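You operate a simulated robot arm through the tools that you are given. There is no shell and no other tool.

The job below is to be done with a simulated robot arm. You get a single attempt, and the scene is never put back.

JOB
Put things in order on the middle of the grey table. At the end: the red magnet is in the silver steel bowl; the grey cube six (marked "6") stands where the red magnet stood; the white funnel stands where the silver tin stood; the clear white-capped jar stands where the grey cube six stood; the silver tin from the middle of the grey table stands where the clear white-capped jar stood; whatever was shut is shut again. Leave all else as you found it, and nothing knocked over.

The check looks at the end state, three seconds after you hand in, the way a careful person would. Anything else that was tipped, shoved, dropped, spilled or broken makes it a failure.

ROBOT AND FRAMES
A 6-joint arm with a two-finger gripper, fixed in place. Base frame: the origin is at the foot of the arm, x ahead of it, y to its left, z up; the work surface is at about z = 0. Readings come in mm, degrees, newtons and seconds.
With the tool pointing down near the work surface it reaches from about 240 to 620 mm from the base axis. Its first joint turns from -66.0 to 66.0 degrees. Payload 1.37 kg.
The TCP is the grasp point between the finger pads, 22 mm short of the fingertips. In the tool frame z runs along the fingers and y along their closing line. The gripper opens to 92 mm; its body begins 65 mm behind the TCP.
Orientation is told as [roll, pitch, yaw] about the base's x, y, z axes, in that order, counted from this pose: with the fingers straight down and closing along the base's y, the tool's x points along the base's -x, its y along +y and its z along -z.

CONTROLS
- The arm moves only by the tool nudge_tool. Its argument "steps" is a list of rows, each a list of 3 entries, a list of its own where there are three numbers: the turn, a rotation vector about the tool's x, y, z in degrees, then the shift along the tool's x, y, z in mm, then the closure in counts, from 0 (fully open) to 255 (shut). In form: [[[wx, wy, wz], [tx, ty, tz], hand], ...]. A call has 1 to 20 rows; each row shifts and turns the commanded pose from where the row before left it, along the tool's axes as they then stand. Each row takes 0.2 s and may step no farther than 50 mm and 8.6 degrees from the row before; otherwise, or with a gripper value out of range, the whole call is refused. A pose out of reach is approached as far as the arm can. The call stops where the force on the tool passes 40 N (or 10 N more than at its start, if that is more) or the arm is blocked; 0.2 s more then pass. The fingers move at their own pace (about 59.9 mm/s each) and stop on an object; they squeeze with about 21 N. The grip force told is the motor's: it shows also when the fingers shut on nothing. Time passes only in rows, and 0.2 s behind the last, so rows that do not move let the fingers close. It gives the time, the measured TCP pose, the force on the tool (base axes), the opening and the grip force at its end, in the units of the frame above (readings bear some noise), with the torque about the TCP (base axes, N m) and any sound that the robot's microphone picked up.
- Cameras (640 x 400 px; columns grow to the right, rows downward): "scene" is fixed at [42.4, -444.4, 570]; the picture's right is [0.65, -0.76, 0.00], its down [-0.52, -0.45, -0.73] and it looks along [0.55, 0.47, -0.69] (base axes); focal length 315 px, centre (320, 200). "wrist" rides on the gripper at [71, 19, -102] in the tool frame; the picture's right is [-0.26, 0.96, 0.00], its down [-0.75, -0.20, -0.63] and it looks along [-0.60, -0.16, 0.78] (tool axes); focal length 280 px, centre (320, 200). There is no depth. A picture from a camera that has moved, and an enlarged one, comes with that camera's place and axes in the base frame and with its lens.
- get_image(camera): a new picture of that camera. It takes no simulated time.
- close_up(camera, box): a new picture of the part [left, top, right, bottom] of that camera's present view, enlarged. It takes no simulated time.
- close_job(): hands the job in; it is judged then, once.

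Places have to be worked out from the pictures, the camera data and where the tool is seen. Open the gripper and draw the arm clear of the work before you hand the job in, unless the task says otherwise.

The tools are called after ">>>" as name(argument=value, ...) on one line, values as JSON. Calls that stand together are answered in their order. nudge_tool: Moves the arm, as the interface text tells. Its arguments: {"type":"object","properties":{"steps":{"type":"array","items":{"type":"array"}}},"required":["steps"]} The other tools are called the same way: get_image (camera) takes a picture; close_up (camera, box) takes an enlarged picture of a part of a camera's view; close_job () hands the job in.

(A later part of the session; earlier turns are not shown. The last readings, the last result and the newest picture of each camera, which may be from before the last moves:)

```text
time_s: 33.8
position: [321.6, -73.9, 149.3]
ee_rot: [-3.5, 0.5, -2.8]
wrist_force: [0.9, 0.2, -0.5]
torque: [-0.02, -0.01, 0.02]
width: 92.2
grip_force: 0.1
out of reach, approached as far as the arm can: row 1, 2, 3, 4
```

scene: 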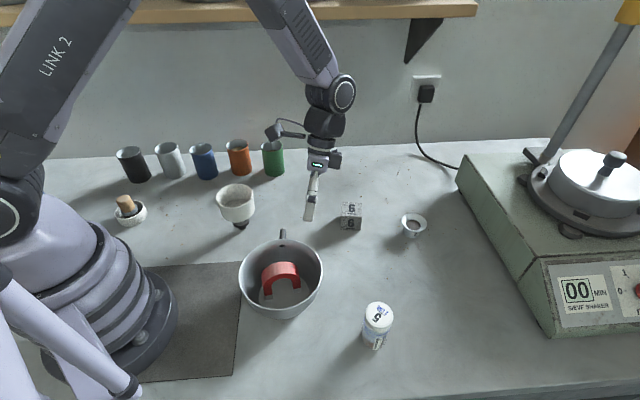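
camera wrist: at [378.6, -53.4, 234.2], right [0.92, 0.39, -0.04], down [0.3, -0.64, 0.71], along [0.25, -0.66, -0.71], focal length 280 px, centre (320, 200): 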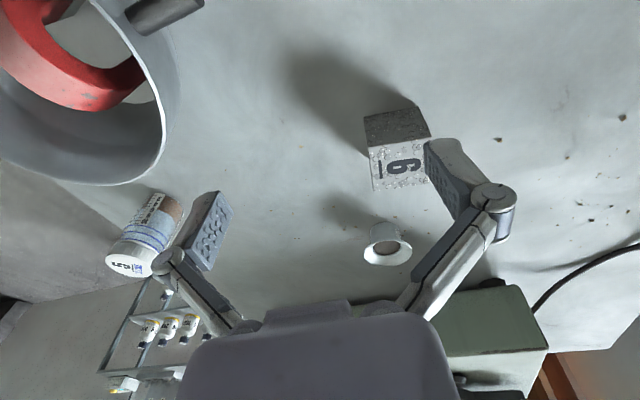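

The pattern fits a flipped wrist: rolling over the bowl, where the wrist is straight, sent joint 4 to its far limit. To unwind it I'll swing the finger direction round: first sideways, then outward, then straight back in. First the sideways tilt.

>>> nudge_tool(steps=[[[7.9, 1.4, 0], [0, 0, -5], 0], [[7.9, 1.4, 0], [0, 0, -5], 0], [[4, 0.7, 0], [0, 0, -5], 0], [[0, 0, 0], [0, 0, 0], 0]])

>>> get_image(camera="scene")

```text
time_s: 34.8
position: [322.7, -72.1, 165.4]
ee_rot: [-22.9, 4.0, -3.2]
wrist_force: [0.5, -0.4, -0.6]
torque: [0.01, 0.03, 0.0]
width: 92.1
grip_force: 0.0
```

```text
taken
```

scene: 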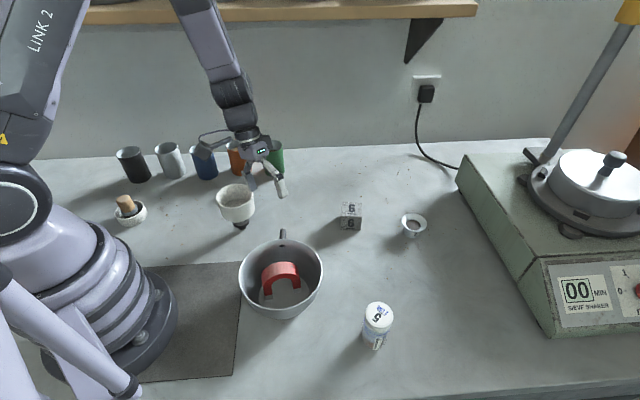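

No complaint this time, which confirms it. Next I swing the fingers outward (pivoting about the wrist centre), keeping them on this side of the forearm's axis.

>>> nudge_tool(steps=[[[-0.47, -8.45, 0], [-26.4, 1.5, -2], 0], [[-0.47, -8.45, 0], [-26.4, 1.5, -2], 0], [[-0.47, -8.45, 0], [-26.4, 1.5, -2], 0], [[0, 0, 0], [0, 0, 0], 0]])

>>> close_up(camera="scene", box=[160, 0, 340, 230])

```text
time_s: 35.8
position: [399.6, -66.7, 174.7]
ee_rot: [-22.7, -19.5, 6.6]
wrist_force: [0.8, 0.2, 1.1]
torque: [0.01, 0.01, 0.01]
width: 92.1
grip_force: 0.1
```

```text
1.74 times, centred on (250, 115) of scene
camera zoom: at [42.4, -444.4, 570.0], right [0.65, -0.76, 0.0], down [-0.52, -0.45, -0.73], along [0.55, 0.47, -0.69], focal length 548 px, centre (442, 348)
```

zoom: 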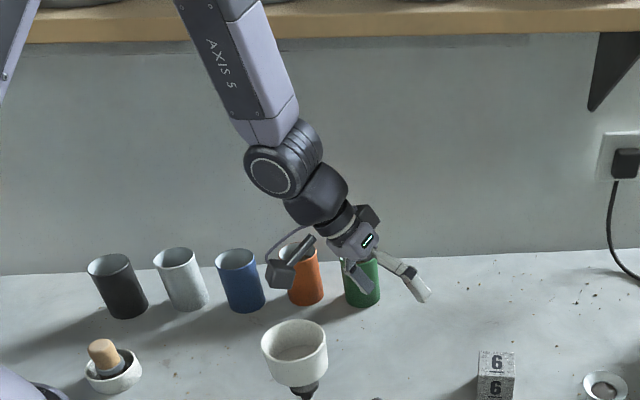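

The forearm's "AXIS 5" plate faces the camera again, so joint 4 is unwinding. I complete the swing to straight outward.

>>> nudge_tool(steps=[[[-4.32, -5.28, 0], [-16.6, 13.6, -1.3], 0], [[-4.32, -5.28, 0], [-16.6, 13.6, -1.3], 0], [[-4.32, -5.28, 0], [-16.6, 13.6, -1.3], 0], [[-4.32, -5.28, 0], [-16.6, 13.6, -1.3], 0], [[0, 0, 0], [0, 0, 0], 0]])

>>> close_up(camera="scene", box=[160, 0, 340, 230])

```text
time_s: 37.0
position: [454.4, -2.7, 194.1]
ee_rot: [-8.5, -39.9, 13.1]
wrist_force: [0.7, 0.1, -0.6]
torque: [0.02, 0.0, 0.0]
width: 91.9
grip_force: 0.1
```

```text
1.74 times, centred on (250, 115) of scene
camera zoom: at [42.4, -444.4, 570.0], right [0.65, -0.76, 0.0], down [-0.52, -0.45, -0.73], along [0.55, 0.47, -0.69], focal length 548 px, centre (442, 348)
```

zoom: 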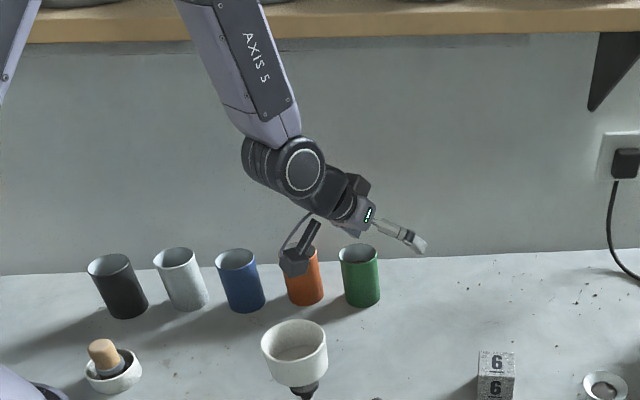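

The wrist is now straight-out with joint 4 near home. I rotate the fingers back inward to vertical in the arm's plane, about the TCP.

>>> nudge_tool(steps=[[[-1.41, 7.98, 0], [0, 0, 0], 0], [[-1.41, 7.98, 0], [0, 0, 0], 0], [[-1.41, 7.98, 0], [0, 0, 0], 0], [[-1.41, 7.98, 0], [0, 0, 0], 0], [[-1.41, 7.98, 0], [0, 0, 0], 0], [[0, 0, 0], [0, 0, 0], 0]])

>>> get_image(camera="scene")

```text
time_s: 38.4
position: [454.1, -2.7, 194.2]
ee_rot: [-0.1, -0.1, 9.9]
wrist_force: [0.1, -0.3, -0.7]
torque: [0.02, -0.05, 0.02]
width: 92.1
grip_force: 0.0
```

```text
taken
```

scene: 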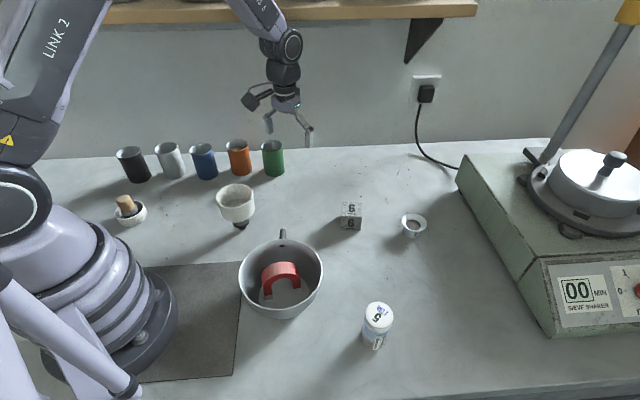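

The wrist is back to normal: fully level with no complaints, and the scene is undisturbed. I go over the cube and turn to yaw -52.

>>> nudge_tool(steps=[[[0, 0, 0], [-1.1, -40.8, 0], 0], [[0, 0, 0], [-1.1, -40.8, 0], 0], [[0, 0, 0], [-1.1, -40.8, 0], 0], [[0, 0, 0], [-1.1, -40.8, 0], 0], [[0, 0, 7.78], [0, 0, 0], 0], [[0, 0, 7.78], [0, 0, 0], 0], [[0, 0, 7.78], [0, 0, 0], 0], [[0, 0, 7.78], [0, 0, 0], 0], [[0, 0, 7.78], [0, 0, 0], 0], [[0, 0, 7.78], [0, 0, 0], 0], [[0, 0, 7.78], [0, 0, 0], 0], [[0, 0, 7.78], [0, 0, 0], 0], [[0, 0, 0], [0, 0, 0], 0]])

>>> get_image(camera="wrist")

```text
time_s: 41.2
position: [486.9, -163.6, 194.1]
ee_rot: [0.0, -0.1, -52.3]
wrist_force: [0.5, 0.5, 0.4]
torque: [0.01, -0.03, -0.03]
width: 92.0
grip_force: 0.1
```

```text
taken
camera wrist: at [458.5, -96.0, 295.9], right [0.92, 0.38, 0.0], down [0.3, -0.72, 0.63], along [0.24, -0.58, -0.78], focal length 280 px, centre (320, 200)
```

wrist: 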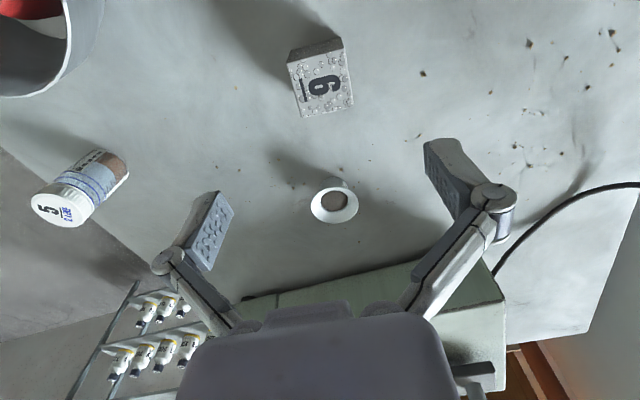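

I zoom in on the cube to refine its centre and orientation.

>>> close_up(camera="wrist", box=[270, 20, 380, 130])

```text
3.64 times, centred on (325, 75) of wrist
camera zoom: at [458.5, -96.0, 295.9], right [0.92, 0.38, 0.0], down [0.3, -0.72, 0.63], along [0.24, -0.58, -0.78], focal length 1020 px, centre (302, 654)
```

zoom: 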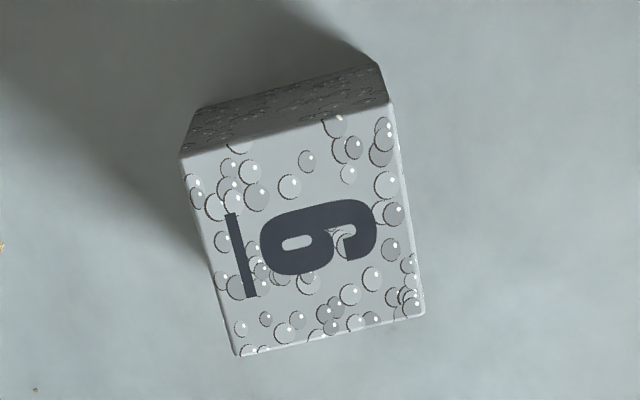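

Cube centre is ≈(488.9,-164.2), 48 mm wide, orientation calling for yaw -54. I adjust and lower to z≈28 with the hand open.

>>> nudge_tool(steps=[[[0, 0, 1.8], [-1.7, 1.3, 0], 0], [[0, 0, 0], [0, 0, 40], 0], [[0, 0, 0], [0, 0, 45], 0], [[0, 0, 0], [0, 0, 40], 0], [[0, 0, 0], [0, 0, 28], 0], [[0, 0, 0], [0, 0, 13], 0], [[0, 0, 0], [0, 0, 0], 0]])

>>> get_image(camera="wrist")

```text
time_s: 42.8
position: [487.8, -164.3, 28.0]
ee_rot: [-0.1, 0.0, -54.0]
wrist_force: [-0.2, -0.1, -0.2]
torque: [-0.02, 0.02, 0.02]
width: 91.8
grip_force: 0.0
```

```text
taken
camera wrist: at [462.2, -95.8, 129.9], right [0.93, 0.35, 0.0], down [0.28, -0.73, 0.63], along [0.22, -0.59, -0.78], focal length 280 px, centre (320, 200)
```

wrist: 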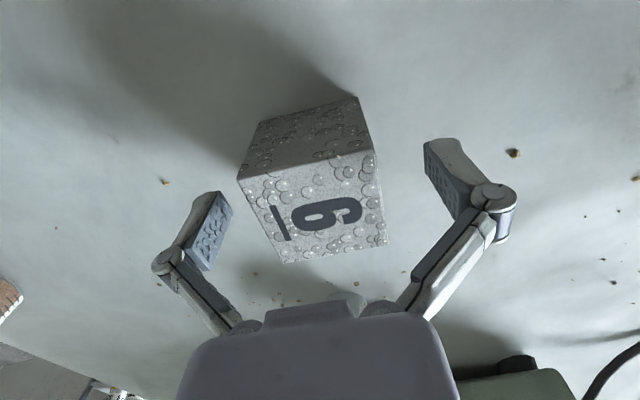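

The cube sits between the fingers and is aligned. Close to grip.

>>> nudge_tool(steps=[[[0, 0, 0], [0, 0, 0], 255], [[0, 0, 0], [0, 0, 0], 255], [[0, 0, 0], [0, 0, 0], 255], [[0, 0, 0], [0, 0, 0], 255]])

```text
time_s: 43.8
position: [489.0, -163.8, 28.8]
ee_rot: [0.1, -0.1, -54.0]
wrist_force: [-0.6, 1.0, 4.5]
torque: [0.02, 0.14, -0.02]
width: 48.8
grip_force: 20.5
```

Gripped at 48.8 mm. I lift about 125 mm and carry it to the magnet's old place at about (417.6,-320.8).

>>> nudge_tool(steps=[[[0, 0, 0], [0, 0, -15], 255], [[0, 0, 0], [0, 0, -40], 255], [[0, 0, 0], [0, 0, -45], 255], [[0, 0, 0], [0, 0, -25], 255], [[0, 0, 0], [-14.2, -24.9, 0], 255], [[0, 0, 0], [-21.3, -37.4, 0], 255], [[0, 0, 0], [-21.3, -37.4, 0], 255], [[0, 0, 0], [-17.1, -30, 0], 255], [[0, 0, 0], [-11.4, -20, 0], 255], [[0, 0, 0], [0, 0, 0], 255]])

>>> get_image(camera="wrist")

>>> get_image(camera="scene")

```text
time_s: 46.0
position: [417.4, -320.6, 153.3]
ee_rot: [0.1, -0.1, -54.0]
wrist_force: [-0.6, -1.0, -2.0]
torque: [-0.01, -0.02, 0.03]
width: 48.6
grip_force: 20.6
```

```text
taken
camera wrist: at [390.6, -252.7, 254.4], right [0.93, 0.35, 0.0], down [0.28, -0.73, 0.63], along [0.22, -0.58, -0.78], focal length 280 px, centre (320, 200)
```

wrist: 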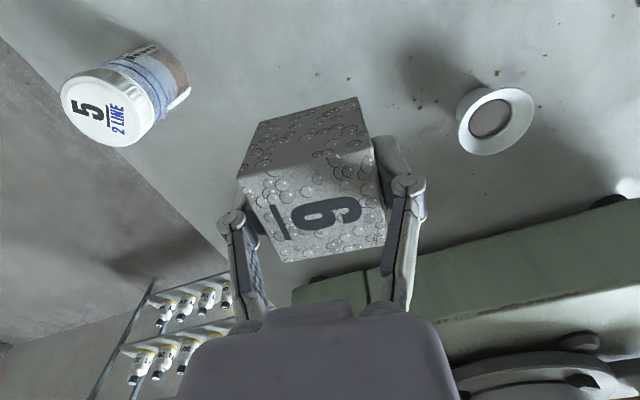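

```text
taken
```

scene: 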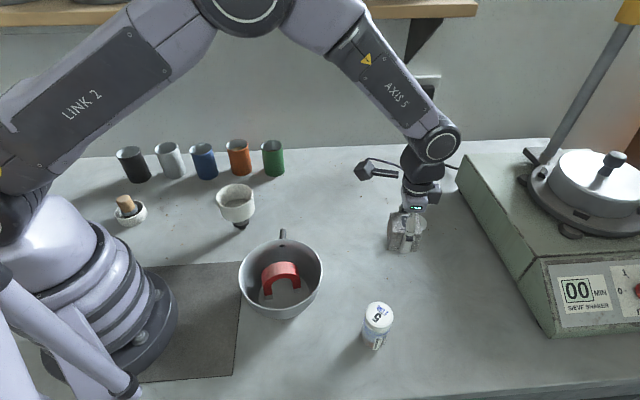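

Carried fine. I lower to a few mm above the table, then ease down.

>>> nudge_tool(steps=[[[0, 0, 0], [0, 0, 30], 255], [[0, 0, 0], [0, 0, 40], 255], [[0, 0, 0], [0, 0, 30], 255], [[0, 0, 0], [0, 0, 15], 255], [[0, 0, 0], [0, 0, 5], 255], [[0, 0, 0], [0, 0, 2.5], 255], [[0, 0, 0], [0, 0, 0], 255], [[0, 0, 0], [0, 0, 0], 255]])

```text
time_s: 47.8
position: [417.2, -320.6, 29.2]
ee_rot: [-0.1, -0.1, -54.0]
wrist_force: [0.7, -1.0, -3.1]
torque: [-0.01, -0.01, -0.02]
width: 48.7
grip_force: 21.0
```

Still hanging about 2 mm above the table by the command sum. I ease down 2 mm more.

>>> nudge_tool(steps=[[[0, 0, 0], [0, 0, 1], 255], [[0, 0, 0], [0, 0, 1], 255], [[0, 0, 0], [0, 0, 0], 255], [[0, 0, 0], [0, 0, 0], 255]])

```text
time_s: 48.8
position: [417.7, -320.2, 27.9]
ee_rot: [-0.1, -0.1, -54.0]
wrist_force: [-2.3, 1.3, 4.5]
torque: [0.06, 0.11, -0.04]
width: 48.6
grip_force: 21.0
```

Contact (+4.5 N, same as at pick-up). I release, then rise straight up.

>>> nudge_tool(steps=[[[0, 0, 0], [0, 0, 0], 0], [[0, 0, 0], [0, 0, 0], 0], [[0, 0, 0], [0, 0, 0], 0], [[0, 0, 0], [0, 0, -20], 0], [[0, 0, 0], [0, 0, -40], 0], [[0, 0, 0], [0, 0, -45], 0], [[0, 0, 0], [0, 0, -45], 0], [[0, 0, 0], [0, 0, 0], 0]])

>>> get_image(camera="wrist")

>>> get_image(camera="scene")

```text
time_s: 50.6
position: [417.4, -318.5, 179.0]
ee_rot: [-0.1, -0.2, -54.0]
wrist_force: [0.6, 0.3, -0.1]
torque: [0.02, 0.02, -0.01]
width: 92.1
grip_force: 0.1
```

```text
taken
camera wrist: at [390.9, -251.5, 280.9], right [0.93, 0.35, 0.0], down [0.28, -0.73, 0.63], along [0.22, -0.59, -0.78], focal length 280 px, centre (320, 200)
```

wrist: 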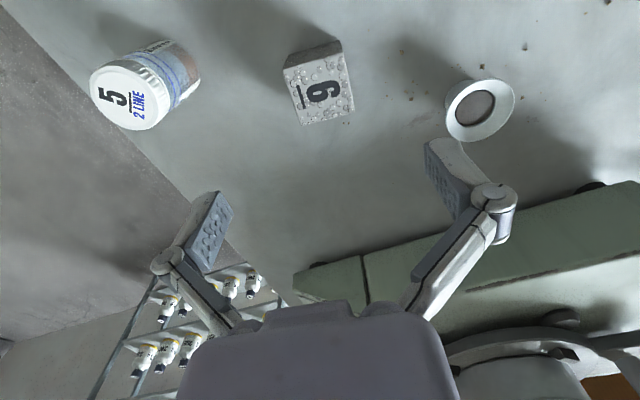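

```text
taken
```

scene: 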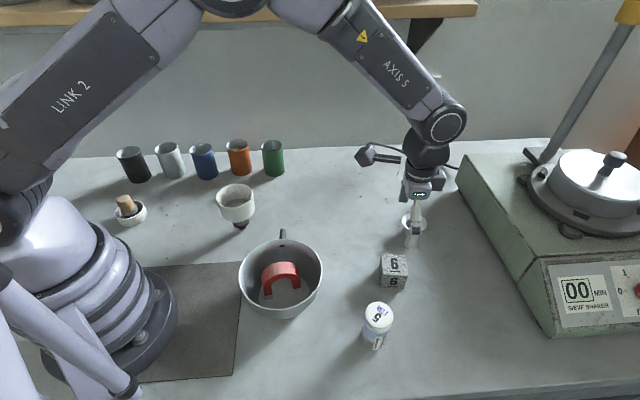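

The cube stands at the magnet's old place. Now to the jar at about (283,-368): I move above it and look.

>>> nudge_tool(steps=[[[0, 0, 0], [9.6, -34.4, -10], 0], [[0, 0, 0], [9.6, -34.4, -10], 0], [[0, 0, 0], [9.6, -34.4, 0], 0], [[0, 0, 0], [9.6, -34.4, 0], 0], [[0, 0, 0], [0, 0, 0], 0]])

>>> get_image(camera="wrist")

>>> close_up(camera="scene", box=[320, 220, 440, 370])

```text
time_s: 51.8
position: [282.7, -369.6, 198.3]
ee_rot: [0.1, 0.0, -54.0]
wrist_force: [-0.5, 0.1, -0.1]
torque: [0.0, 0.0, -0.01]
width: 92.1
grip_force: 0.1
```

```text
taken
camera wrist: at [256.1, -301.2, 300.1], right [0.93, 0.36, 0.0], down [0.28, -0.73, 0.63], along [0.22, -0.59, -0.78], focal length 280 px, centre (320, 200)
```

wrist: 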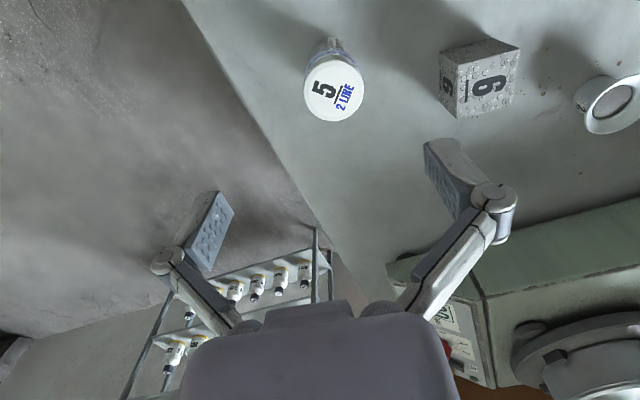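

```text
2.67 times, centred on (380, 295) of scene
camera zoom: at [42.4, -444.5, 570.0], right [0.65, -0.76, 0.0], down [-0.52, -0.45, -0.73], along [0.55, 0.47, -0.69], focal length 841 px, centre (160, -53)
```

zoom: 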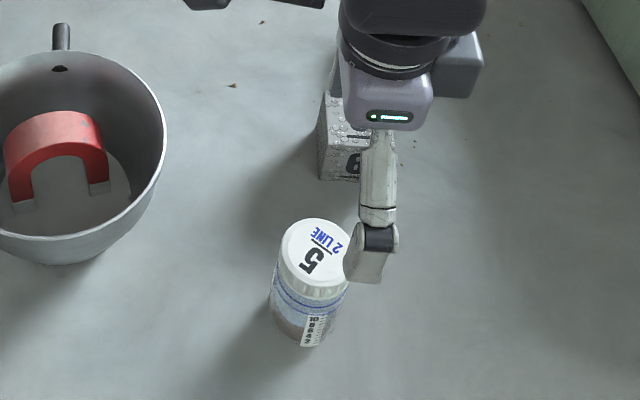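

Both cameras now put the jar at ≈(287.5,-359.8), about 88 mm tall and 44 mm wide. I correct by (5,10) mm and lower with the hand open to z≈42, gripping the body below the cap.

>>> nudge_tool(steps=[[[0, 0, 0], [5.1, 9.7, 0], 0], [[0, 0, 0], [0, 0, 40], 0], [[0, 0, 0], [0, 0, 30], 0], [[0, 0, 0], [0, 0, 0], 0]])

>>> get_image(camera="wrist")

```text
time_s: 52.8
position: [288.6, -359.6, 127.2]
ee_rot: [0.0, -0.1, -54.1]
wrist_force: [1.6, 0.3, -1.1]
torque: [0.0, -0.01, 0.01]
width: 92.2
grip_force: 0.2
```

```text
taken
camera wrist: at [262.3, -292.2, 229.8], right [0.93, 0.36, 0.0], down [0.28, -0.73, 0.63], along [0.22, -0.59, -0.78], focal length 280 px, centre (320, 200)
```

wrist: 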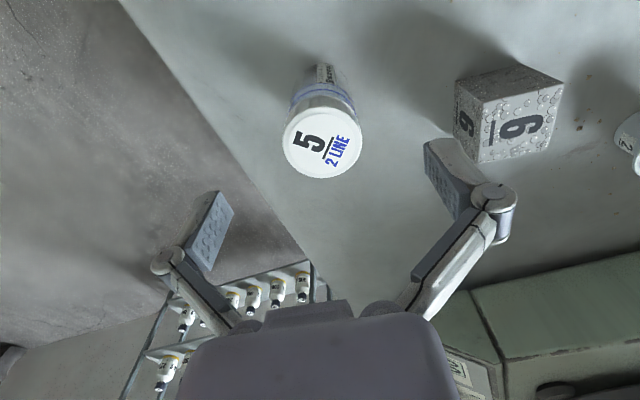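

The jar is centred under the tool within 2 mm. I lower the rest of the way and grip.

>>> nudge_tool(steps=[[[0, 0, 0], [0, 0, 30], 0], [[0, 0, 0], [0, 0, 30], 0], [[0, 0, 0], [0, 0, 18], 0], [[0, 0, 0], [0, 0, 7], 0], [[0, 0, 0], [0, 0, 0], 0]])

>>> get_image(camera="wrist")

```text
time_s: 54.0
position: [289.1, -360.2, 42.7]
ee_rot: [0.0, -0.2, -54.0]
wrist_force: [0.6, -0.7, -0.7]
torque: [-0.03, -0.01, 0.01]
width: 91.9
grip_force: 0.0
```

```text
taken
camera wrist: at [262.8, -292.4, 144.9], right [0.93, 0.35, 0.0], down [0.28, -0.73, 0.63], along [0.22, -0.59, -0.78], focal length 280 px, centre (320, 200)
```

wrist: 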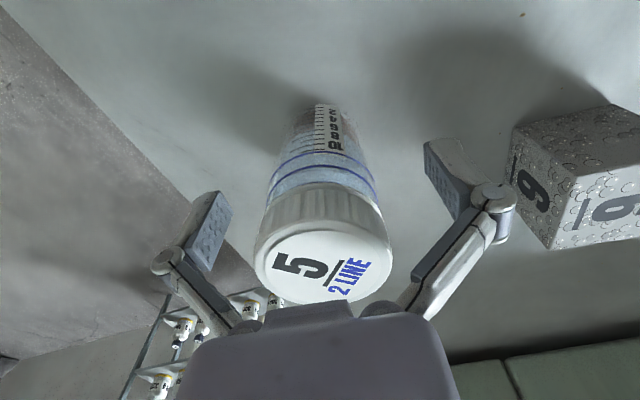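

The jar is between the fingers with the cap clear of the palm. I close and check.

>>> nudge_tool(steps=[[[0, 0, 0], [0, 0, 0], 255], [[0, 0, 0], [0, 0, 0], 255], [[0, 0, 0], [0, 0, 0], 255], [[0, 0, 0], [0, 0, 0], 255]])

>>> get_image(camera="wrist")

```text
time_s: 55.0
position: [288.8, -359.0, 43.2]
ee_rot: [-0.1, -0.1, -54.1]
wrist_force: [0.0, 2.5, 8.1]
torque: [0.01, 0.04, -0.03]
width: 50.9
grip_force: 20.9
```

```text
taken
camera wrist: at [262.9, -292.4, 145.5], right [0.93, 0.35, 0.0], down [0.28, -0.73, 0.63], along [0.22, -0.59, -0.78], focal length 280 px, centre (320, 200)
```

wrist: 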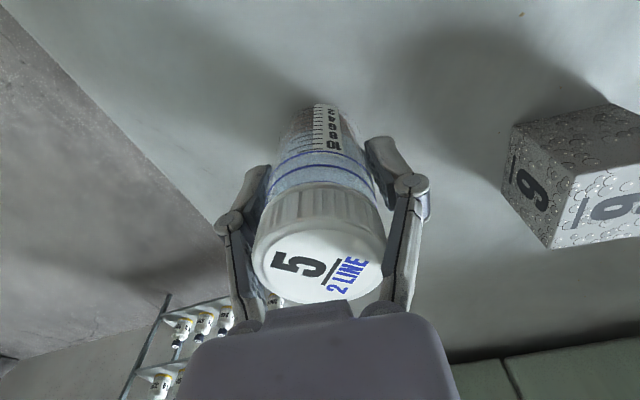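

Gripped (50.9 mm). I lift 110 mm and carry it over to the cube's old place at (489,-164).

>>> nudge_tool(steps=[[[0, 0, 0], [0, 0, -10], 255], [[0, 0, 0], [0, 0, -30], 255], [[0, 0, 0], [0, 0, -40], 255], [[0, 0, 0], [0, 0, -30], 255], [[0, 0, 0], [2.8, 19.8, 0], 255], [[0, 0, 0], [5.6, 39.5, 0], 255], [[0, 0, 0], [5.6, 39.5, 0], 255], [[0, 0, 0], [5.6, 39.5, 0], 255], [[0, 0, 0], [5.6, 39.5, 0], 255], [[0, 0, 0], [5.6, 39.5, 0], 255], [[0, 0, 0], [5.6, 39.5, 0], 255], [[0, 0, 0], [2.8, 20, 0], 255], [[0, 0, 0], [0, 0, 0], 255]])

>>> get_image(camera="wrist")

>>> get_image(camera="scene")

```text
time_s: 57.8
position: [490.3, -166.9, 153.4]
ee_rot: [0.0, -0.2, -53.9]
wrist_force: [0.6, -0.4, -1.5]
torque: [0.0, -0.01, 0.01]
width: 48.5
grip_force: 21.6
```

```text
taken
camera wrist: at [463.8, -98.0, 254.8], right [0.93, 0.35, 0.0], down [0.28, -0.73, 0.63], along [0.22, -0.59, -0.78], focal length 280 px, centre (320, 200)
```

wrist: 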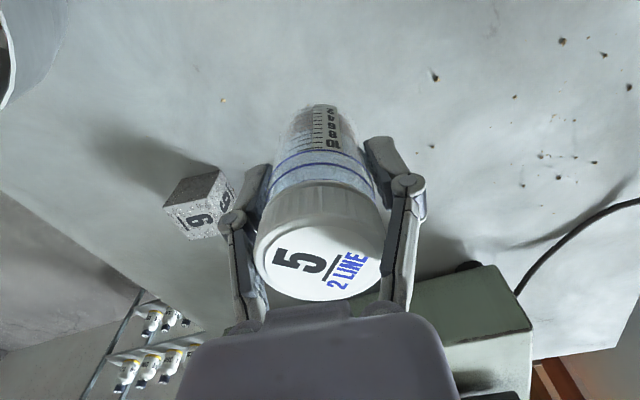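

```text
taken
```

scene: 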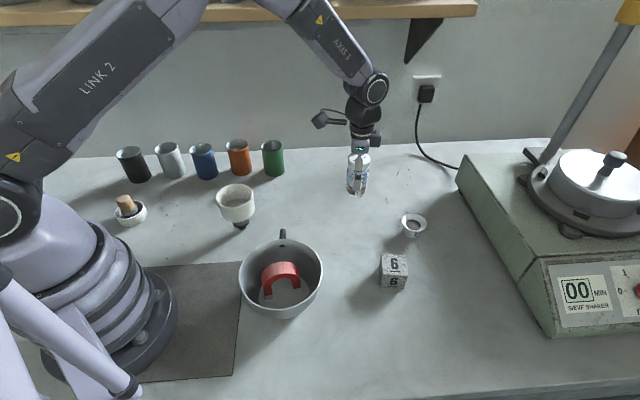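

The jar hangs upright over the spot. I lower 105 mm, then ease down.

>>> nudge_tool(steps=[[[0, 0, 0], [0, 1, 30], 255], [[0, 0, 0], [0, 0, 35], 255], [[0, 0, 0], [0, 0, 25], 255], [[0, 0, 0], [0, 0, 12], 255], [[0, 0, 0], [0, 0, 4], 255], [[0, 0, 0], [0, 0, 0], 255], [[0, 0, 0], [0, 0, 0], 255]])

>>> close_up(camera="scene", box=[300, 130, 440, 250])

```text
time_s: 59.4
position: [490.9, -164.9, 46.5]
ee_rot: [0.1, 0.0, -54.1]
wrist_force: [0.5, -0.4, -0.8]
torque: [-0.02, -0.01, -0.05]
width: 47.6
grip_force: 21.0
```

```text
3.33 times, centred on (370, 190) of scene
camera zoom: at [42.4, -444.4, 570.0], right [0.65, -0.76, 0.0], down [-0.52, -0.45, -0.73], along [0.55, 0.47, -0.69], focal length 1051 px, centre (153, 233)
```

zoom: 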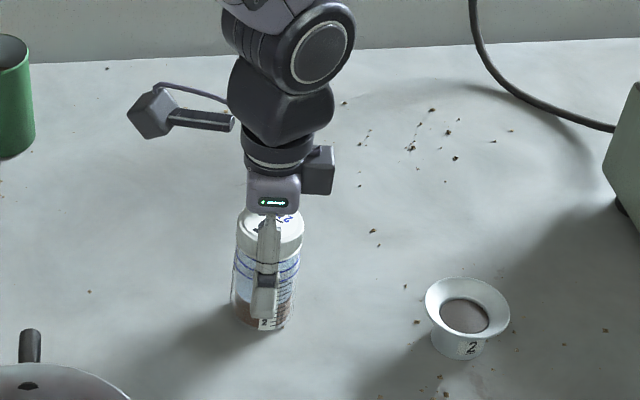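

Still hanging; I ease down in 1 mm steps.

>>> nudge_tool(steps=[[[0, 0, 0], [0, 0, 1.5], 255], [[0, 0, 0], [0, 0, 1.5], 255], [[0, 0, 0], [0, 0, 0], 255], [[0, 0, 0], [0, 0, 0], 255]])

```text
time_s: 60.4
position: [491.0, -166.1, 45.6]
ee_rot: [0.1, -0.3, -54.0]
wrist_force: [-9.5, 1.5, 35.4]
torque: [0.16, -0.13, -0.04]
width: 47.9
grip_force: 21.2
```

Firm contact (35 N), so I back off about 1 mm to relieve it before releasing.

>>> nudge_tool(steps=[[[0, 0, 0], [0, 0, -1], 255], [[0, 0, 0], [0, 0, -0.4], 255], [[0, 0, 0], [0, 0, 0], 255]])

>>> get_image(camera="wrist")

```text
time_s: 61.2
position: [491.5, -165.0, 46.0]
ee_rot: [0.1, -0.3, -54.0]
wrist_force: [3.8, -3.8, 14.3]
torque: [-0.21, -0.49, -0.08]
width: 48.0
grip_force: 21.0
```

```text
taken
camera wrist: at [464.8, -97.8, 147.9], right [0.93, 0.35, 0.0], down [0.27, -0.73, 0.63], along [0.23, -0.59, -0.78], focal length 280 px, centre (320, 200)
```

wrist: 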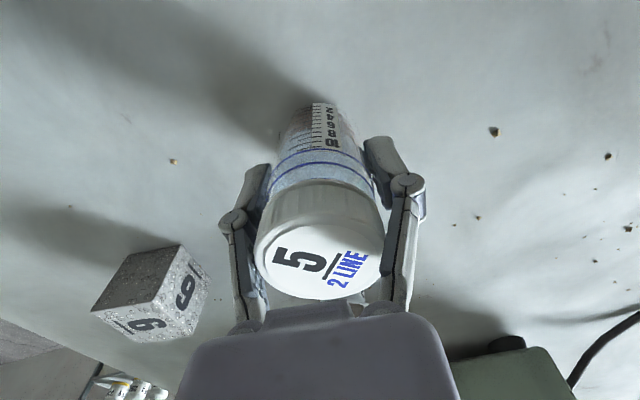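

Residual 14 N; I raise another 0.8 mm and release, then watch whether the jar stands.

>>> nudge_tool(steps=[[[0, 0, 0], [0, 0, -0.8], 255], [[0, 0, 0], [0, 0, 0], 255], [[0, 0, 0], [0, 0, 0], 100], [[0, 0, 0], [0, 0, 0], 0], [[0, 0, 0], [0, 0, 0], 0], [[0, 0, 0], [0, 0, 0], 0]])

>>> get_image(camera="wrist")

>>> close_up(camera="scene", box=[300, 130, 440, 250])

```text
time_s: 62.6
position: [490.3, -166.2, 47.5]
ee_rot: [0.0, -0.1, -54.0]
wrist_force: [0.4, 0.0, 1.2]
torque: [0.01, -0.04, -0.02]
width: 92.2
grip_force: 0.0
```

```text
taken
camera wrist: at [464.3, -97.8, 148.7], right [0.93, 0.35, 0.0], down [0.28, -0.73, 0.63], along [0.22, -0.59, -0.78], focal length 280 px, centre (320, 200)
```

wrist: 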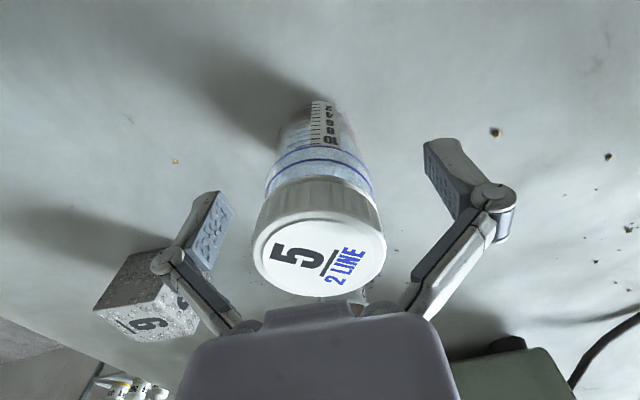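

```text
3.33 times, centred on (370, 190) of scene
camera zoom: at [42.4, -444.4, 570.0], right [0.65, -0.76, 0.0], down [-0.52, -0.45, -0.73], along [0.55, 0.47, -0.69], focal length 1051 px, centre (153, 233)
```

zoom: 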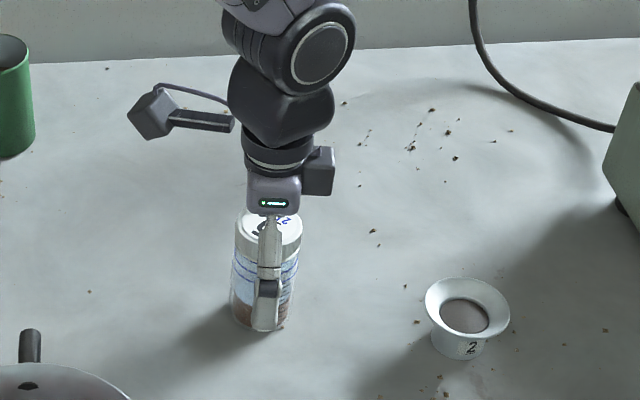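

The jar stands upright, free of the fingers. I rise straight up and inspect.

>>> nudge_tool(steps=[[[0, 0, 0], [0, 0, -15], 0], [[0, 0, 0], [0, 0, -40], 0], [[0, 0, 0], [0, 0, -45], 0], [[0, 0, 0], [0, 0, -45], 0], [[0, 0, 0], [0, 0, -10], 0], [[0, 0, 0], [0, 0, 0], 0]])

>>> get_image(camera="wrist")

>>> close_up(camera="scene", box=[300, 130, 440, 250])

```text
time_s: 64.0
position: [491.1, -166.3, 200.6]
ee_rot: [0.1, -0.1, -54.1]
wrist_force: [-0.1, 0.2, 0.2]
torque: [0.02, -0.01, 0.02]
width: 92.0
grip_force: 0.0
```

```text
taken
camera wrist: at [464.0, -97.4, 303.6], right [0.93, 0.35, 0.0], down [0.28, -0.73, 0.63], along [0.22, -0.59, -0.78], focal length 280 px, centre (320, 200)
```

wrist: 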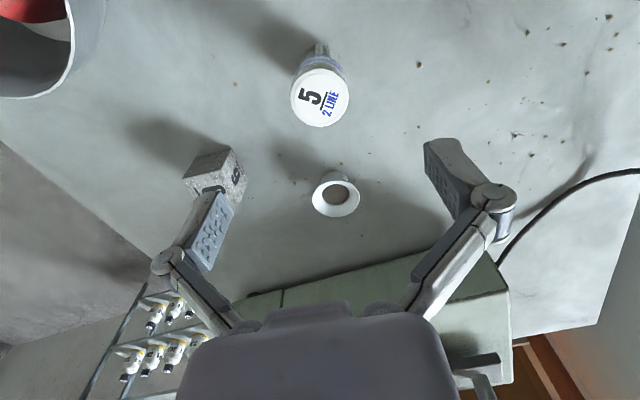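

```text
3.33 times, centred on (370, 190) of scene
camera zoom: at [42.4, -444.4, 570.0], right [0.65, -0.76, 0.0], down [-0.52, -0.45, -0.73], along [0.55, 0.47, -0.69], focal length 1051 px, centre (153, 233)
```

zoom: 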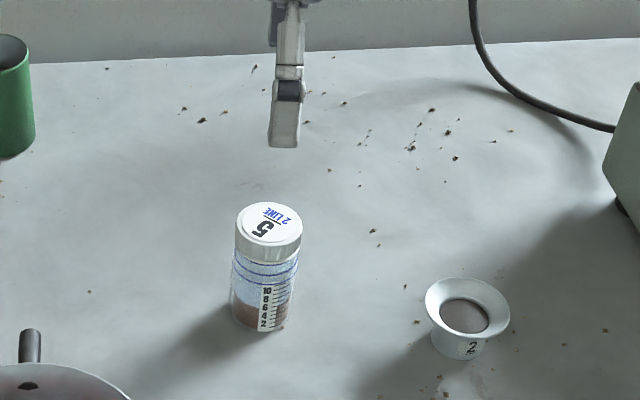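

The jar stands exactly at the cube's old spot. Next the tin at ≈(551,-291): I turn so that the hand closes tangentially (yaw -28) and move above it at z≈200.

>>> nudge_tool(steps=[[[0, 0, -6.5], [0, 0, 0], 0], [[0, 0, -6.5], [0, 0, 0], 0], [[0, 0, -6.5], [0, 0, 0], 0], [[0, 0, -6.5], [0, 0, 0], 0], [[0, 0, 0], [-28, -20.5, 0], 0], [[0, 0, 0], [-28, -20.5, 0], 0], [[0, 0, 0], [-28, -20.5, 0], 0], [[0, 0, 0], [-28, -20.5, 0], 0], [[0, 0, 0], [0, 0, 0], 0]])

>>> get_image(camera="wrist")

```text
time_s: 66.0
position: [551.0, -291.8, 200.5]
ee_rot: [0.0, -0.1, -28.1]
wrist_force: [0.8, -0.5, -0.8]
torque: [0.01, -0.03, 0.0]
width: 92.1
grip_force: 0.0
```

```text
taken
camera wrist: at [497.6, -241.7, 303.1], right [0.68, 0.73, 0.0], down [0.57, -0.53, 0.63], along [0.46, -0.43, -0.78], focal length 280 px, centre (320, 200)
```

wrist: 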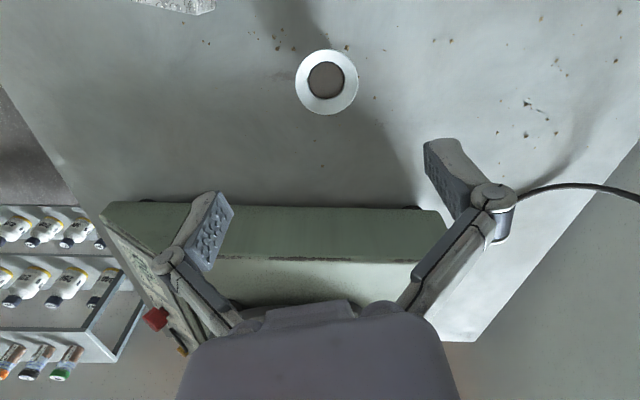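

Reached without trouble. The tin appears at about (553–557,-290); I lower to z≈110 for a closer, more accurate view.

>>> nudge_tool(steps=[[[0, 0, 0], [0, 0, 40], 0], [[0, 0, 0], [0, 0, 40], 0], [[0, 0, 0], [0, 0, 10], 0], [[0, 0, 0], [0, 0, 0], 0]])

>>> get_image(camera="wrist")

>>> close_up(camera="scene", box=[350, 150, 480, 260])

```text
time_s: 67.0
position: [550.8, -292.3, 111.0]
ee_rot: [-0.1, -0.1, -28.0]
wrist_force: [0.2, 0.2, 0.2]
torque: [0.0, -0.03, -0.03]
width: 92.1
grip_force: 0.0
```

```text
taken
camera wrist: at [497.0, -241.5, 213.2], right [0.68, 0.73, 0.0], down [0.57, -0.53, 0.63], along [0.46, -0.43, -0.78], focal length 280 px, centre (320, 200)
```

wrist: 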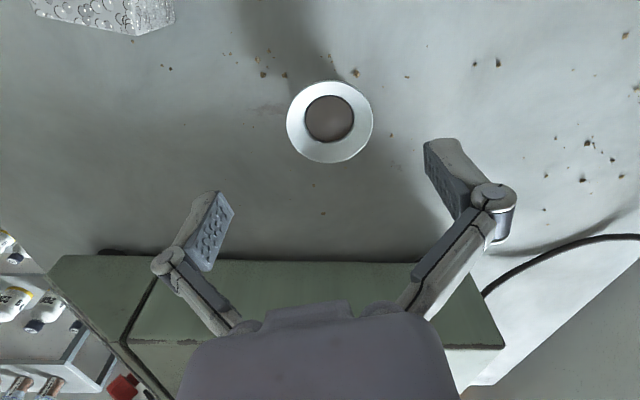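

```text
3.64 times, centred on (415, 205) of scene
camera zoom: at [42.4, -444.4, 570.0], right [0.65, -0.76, 0.0], down [-0.52, -0.45, -0.73], along [0.55, 0.47, -0.69], focal length 1146 px, centre (-26, 182)
```

zoom: 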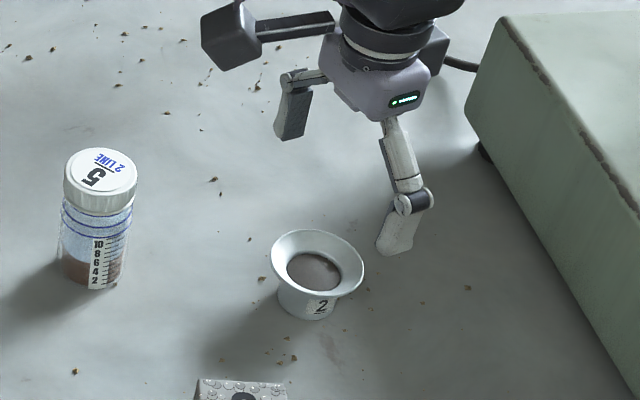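

Wrist and scene rays agree on the tin at ≈(555,-289.6), rim z≈38. I shift (−2.6, +4) in tool x/y and come down carefully with the hand open.

>>> nudge_tool(steps=[[[0, 0, 0], [-2.6, 4, 0], 0], [[0, 0, 0], [0, 0, 25], 0], [[0, 0, 0], [0, 0, 25], 0], [[0, 0, 0], [0, 0, 15], 0], [[0, 0, 0], [0, 0, 8], 0], [[0, 0, 0], [0, 0, 0], 0]])

>>> get_image(camera="wrist")

>>> close_up(camera="scene", box=[350, 150, 480, 260])

```text
time_s: 68.4
position: [555.4, -288.9, 38.6]
ee_rot: [0.0, 0.0, -28.0]
wrist_force: [0.0, 0.4, 0.5]
torque: [-0.02, 0.01, 0.01]
width: 91.8
grip_force: 0.1
```

```text
taken
camera wrist: at [502.0, -238.8, 140.2], right [0.68, 0.73, 0.0], down [0.57, -0.53, 0.63], along [0.46, -0.43, -0.78], focal length 280 px, centre (320, 200)
```

wrist: 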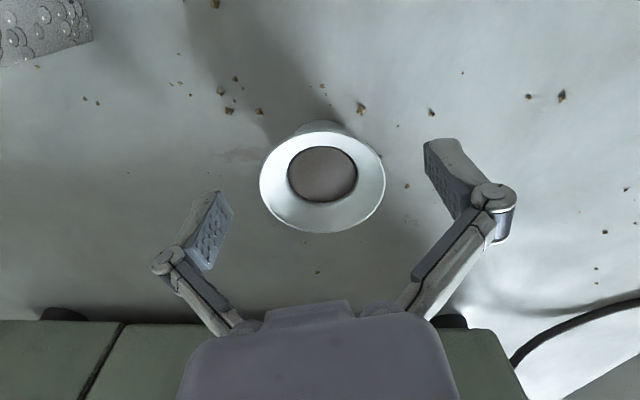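

```text
3.64 times, centred on (415, 205) of scene
camera zoom: at [42.4, -444.4, 570.0], right [0.65, -0.76, 0.0], down [-0.52, -0.45, -0.73], along [0.55, 0.47, -0.69], focal length 1146 px, centre (-26, 182)
```

zoom: 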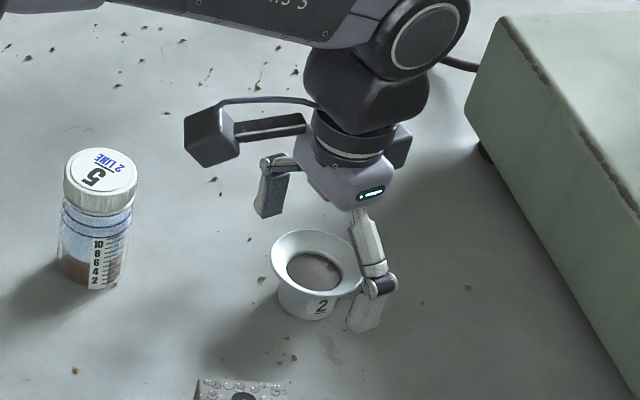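

The rim is centred on the TCP within 1 mm. I lower 5 mm more and close gently on the rim.

>>> nudge_tool(steps=[[[0, 0, 0], [0, 1, 5], 0], [[0, 0, 0], [0, 0, 0], 0], [[0, 0, 0], [0, 0, 0], 255], [[0, 0, 0], [0, 0, 0], 255], [[0, 0, 0], [0, 0, 0], 255], [[0, 0, 0], [0, 0, 0], 255]])

>>> get_image(camera="wrist")

>>> close_up(camera="scene", box=[350, 150, 480, 260])

```text
time_s: 69.8
position: [555.7, -286.4, 33.3]
ee_rot: [0.0, -0.2, -28.1]
wrist_force: [-0.9, 0.7, 4.8]
torque: [-0.01, 0.05, 0.0]
width: 54.9
grip_force: 21.1
```

```text
taken
camera wrist: at [502.4, -237.9, 135.8], right [0.68, 0.73, 0.0], down [0.57, -0.53, 0.63], along [0.46, -0.43, -0.78], focal length 280 px, centre (320, 200)
```

wrist: 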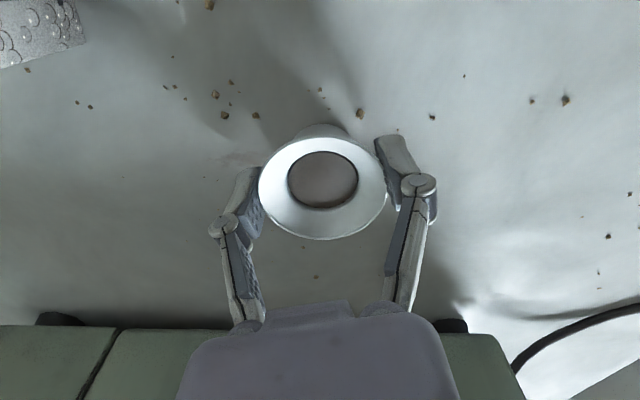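

```text
3.64 times, centred on (415, 205) of scene
camera zoom: at [42.4, -444.4, 570.0], right [0.65, -0.76, 0.0], down [-0.52, -0.45, -0.73], along [0.55, 0.47, -0.69], focal length 1146 px, centre (-26, 182)
```

zoom: 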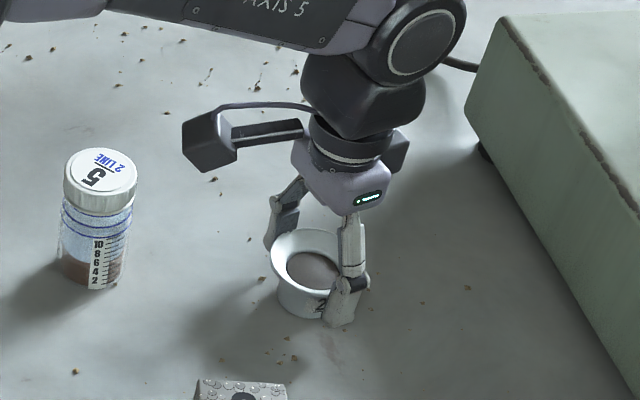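

Gripped at 54.9 mm, tin level. I lift slowly by 20 mm and check it hangs level.

>>> nudge_tool(steps=[[[0, 0, 0], [0, 0, -3], 255], [[0, 0, 0], [0, 0, -5], 255], [[0, 0, 0], [0, 0, -7], 255], [[0, 0, 0], [0, 0, -5], 255], [[0, 0, 0], [0, 0, 0], 255], [[0, 0, 0], [0, 0, 0], 255]])

>>> get_image(camera="wrist")

>>> close_up(camera="scene", box=[350, 150, 480, 260])

```text
time_s: 71.2
position: [555.2, -288.6, 53.2]
ee_rot: [0.0, -0.1, -28.0]
wrist_force: [0.2, -1.1, -1.7]
torque: [0.0, 0.03, 0.02]
width: 55.0
grip_force: 21.4
```

```text
taken
camera wrist: at [502.0, -237.9, 155.6], right [0.68, 0.73, 0.0], down [0.57, -0.53, 0.63], along [0.46, -0.43, -0.78], focal length 280 px, centre (320, 200)
```

wrist: 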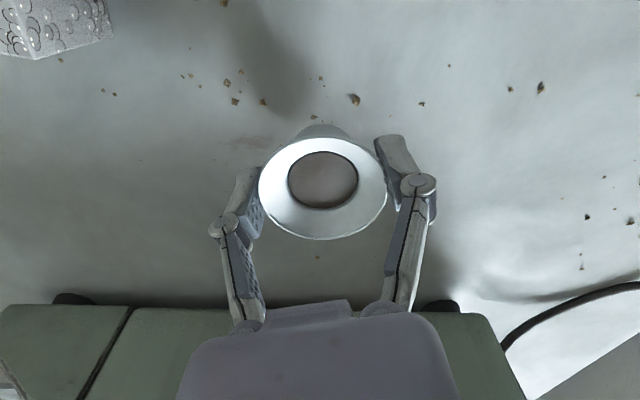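

```text
3.64 times, centred on (415, 205) of scene
camera zoom: at [42.4, -444.4, 570.0], right [0.65, -0.76, 0.0], down [-0.52, -0.45, -0.73], along [0.55, 0.47, -0.69], focal length 1146 px, centre (-26, 182)
```

zoom: 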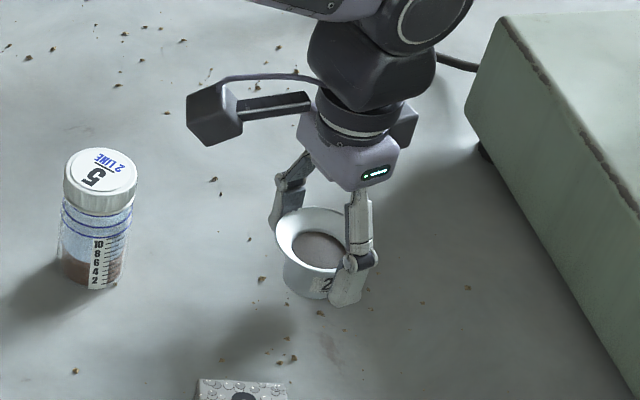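

The tin hangs level 20 mm up. I lift it further, gently, and carry it to the jar's old place at (287.6,-359.4).

>>> nudge_tool(steps=[[[0, 0, 0], [0, 0, -12], 255], [[0, 0, 0], [0, 0, -22], 255], [[0, 0, 0], [0, 0, -25], 255], [[0, 0, 0], [0, 0, -20], 255], [[0, 0, 0], [0, 0, -11], 255], [[0, 0, 0], [11.3, -10.4, 0], 255], [[0, 0, 0], [22.6, -20.8, 0], 255], [[0, 0, 0], [22.6, -20.8, 0], 255], [[0, 0, 0], [22.6, -20.8, 0], 255], [[0, 0, 0], [22.6, -20.8, 0], 255], [[0, 0, 0], [22.6, -20.8, 0], 255], [[0, 0, 0], [22.6, -20.8, 0], 255], [[0, 0, 0], [22.6, -20.8, 0], 255], [[0, 0, 0], [22.6, -20.8, 0], 255], [[0, 0, 0], [11.4, -10.5, 0], 255], [[0, 0, 0], [0, 0, 0], 255]])

>>> get_image(camera="wrist")

>>> get_image(camera="scene")

```text
time_s: 74.6
position: [287.6, -355.9, 144.6]
ee_rot: [0.1, -0.2, -28.0]
wrist_force: [0.1, -0.5, -0.8]
torque: [0.02, 0.0, 0.01]
width: 54.8
grip_force: 20.9
```

```text
taken
camera wrist: at [233.1, -307.2, 245.6], right [0.68, 0.73, 0.0], down [0.57, -0.53, 0.63], along [0.46, -0.43, -0.78], focal length 280 px, centre (320, 200)
```

wrist: 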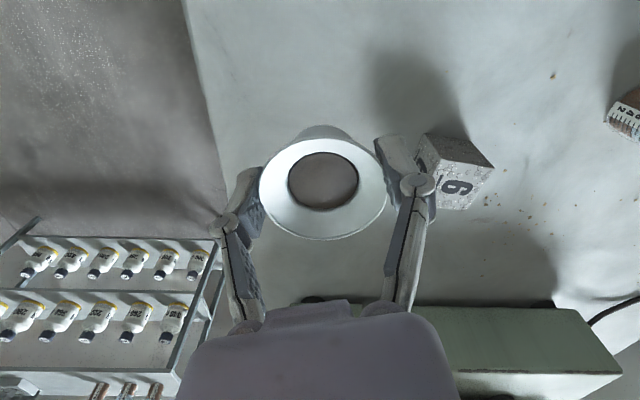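

```text
taken
```

scene: 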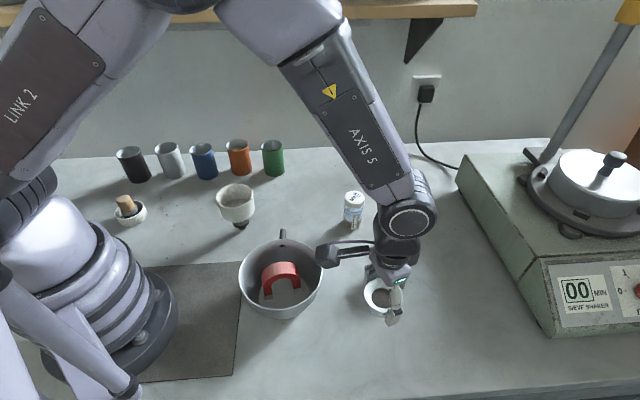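

The tin is level above the spot. I correct ~2 mm, lower 105 mm gently, then ease down.

>>> nudge_tool(steps=[[[0, 0, 0], [-1.3, -1.6, 10], 255], [[0, 0, 0], [0, 0, 22], 255], [[0, 0, 0], [0, 0, 25], 255], [[0, 0, 0], [0, 0, 22], 255], [[0, 0, 0], [0, 0, 15], 255], [[0, 0, 0], [0, 0, 8], 255], [[0, 0, 0], [0, 0, 3], 255], [[0, 0, 0], [0, 0, 0], 255], [[0, 0, 0], [0, 0, 0], 255]])

>>> close_up(camera="scene", box=[310, 230, 450, 370])

```text
time_s: 76.6
position: [287.8, -358.7, 38.8]
ee_rot: [0.0, -0.2, -28.0]
wrist_force: [0.3, 0.8, -0.4]
torque: [-0.02, 0.0, -0.01]
width: 54.3
grip_force: 20.9
```

```text
2.86 times, centred on (380, 300) of scene
camera zoom: at [42.4, -444.4, 570.0], right [0.65, -0.76, 0.0], down [-0.52, -0.45, -0.73], along [0.55, 0.47, -0.69], focal length 901 px, centre (149, -86)
```

zoom: 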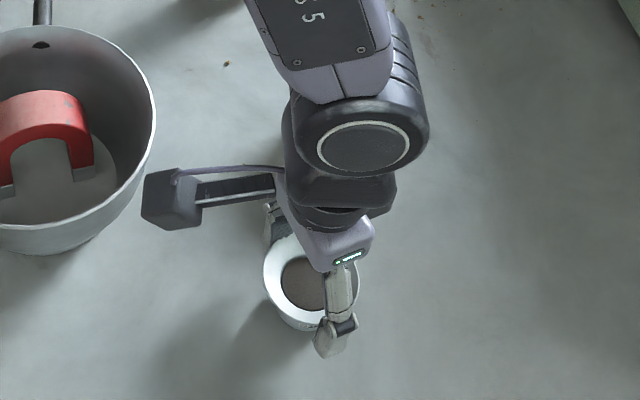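

Still about 5 mm above the table. I ease down 3 mm in 1 mm steps and read the force.

>>> nudge_tool(steps=[[[0, 0, 0], [0, 0, 1], 255], [[0, 0, 0], [0, 0, 1], 255], [[0, 0, 0], [0, 0, 1], 255], [[0, 0, 0], [0, 0, 0], 255], [[0, 0, 0], [0, 0, 0], 255]])

```text
time_s: 77.8
position: [286.9, -358.6, 35.1]
ee_rot: [0.0, -0.1, -28.0]
wrist_force: [-0.3, -0.7, -0.5]
torque: [0.02, -0.01, -0.03]
width: 54.6
grip_force: 21.7
```

No contact yet; another millimetre at a time.

>>> nudge_tool(steps=[[[0, 0, 0], [0, 0, 0.7], 255], [[0, 0, 0], [0, 0, 0.7], 255], [[0, 0, 0], [0, 0, 0], 255]])

```text
time_s: 78.6
position: [288.8, -359.3, 32.9]
ee_rot: [-0.1, -0.1, -28.0]
wrist_force: [-0.9, 1.0, 3.2]
torque: [0.03, 0.03, -0.01]
width: 54.4
grip_force: 21.3
```

Contact (+3.2 N). I release and then rise straight up.

>>> nudge_tool(steps=[[[0, 0, 0], [0, 0, 0], 60], [[0, 0, 0], [0, 0, 0], 0], [[0, 0, 0], [0, 0, 0], 0], [[0, 0, 0], [0, 0, -15], 0], [[0, 0, 0], [0, 0, -35], 0], [[0, 0, 0], [0, 0, -45], 0], [[0, 0, 0], [0, 0, -45], 0], [[0, 0, 0], [0, 0, -30], 0], [[0, 0, 0], [0, 0, 0], 0]])

>>> get_image(camera="wrist")

>>> get_image(camera="scene")

```text
time_s: 80.6
position: [287.1, -359.4, 205.1]
ee_rot: [0.0, 0.0, -28.0]
wrist_force: [0.2, 1.4, 0.6]
torque: [0.01, 0.0, -0.02]
width: 92.2
grip_force: 0.1
```

```text
taken
camera wrist: at [234.5, -310.3, 306.9], right [0.68, 0.73, 0.0], down [0.57, -0.53, 0.63], along [0.46, -0.43, -0.78], focal length 280 px, centre (320, 200)
```

wrist: 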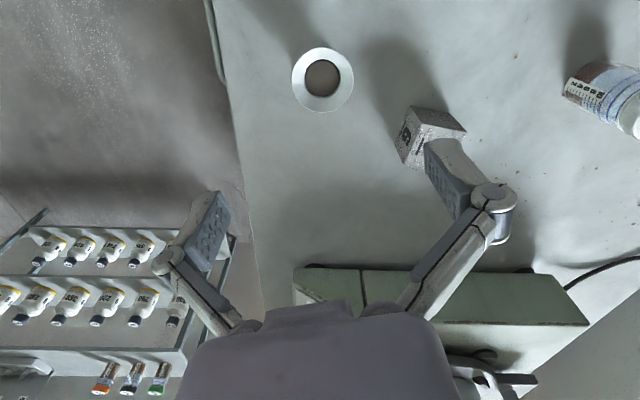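

```text
taken
```

scene: 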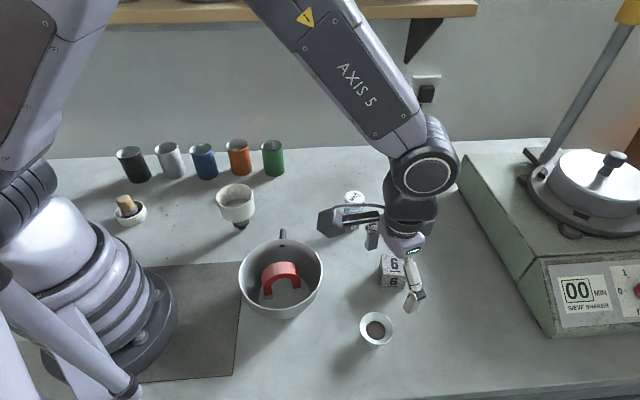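

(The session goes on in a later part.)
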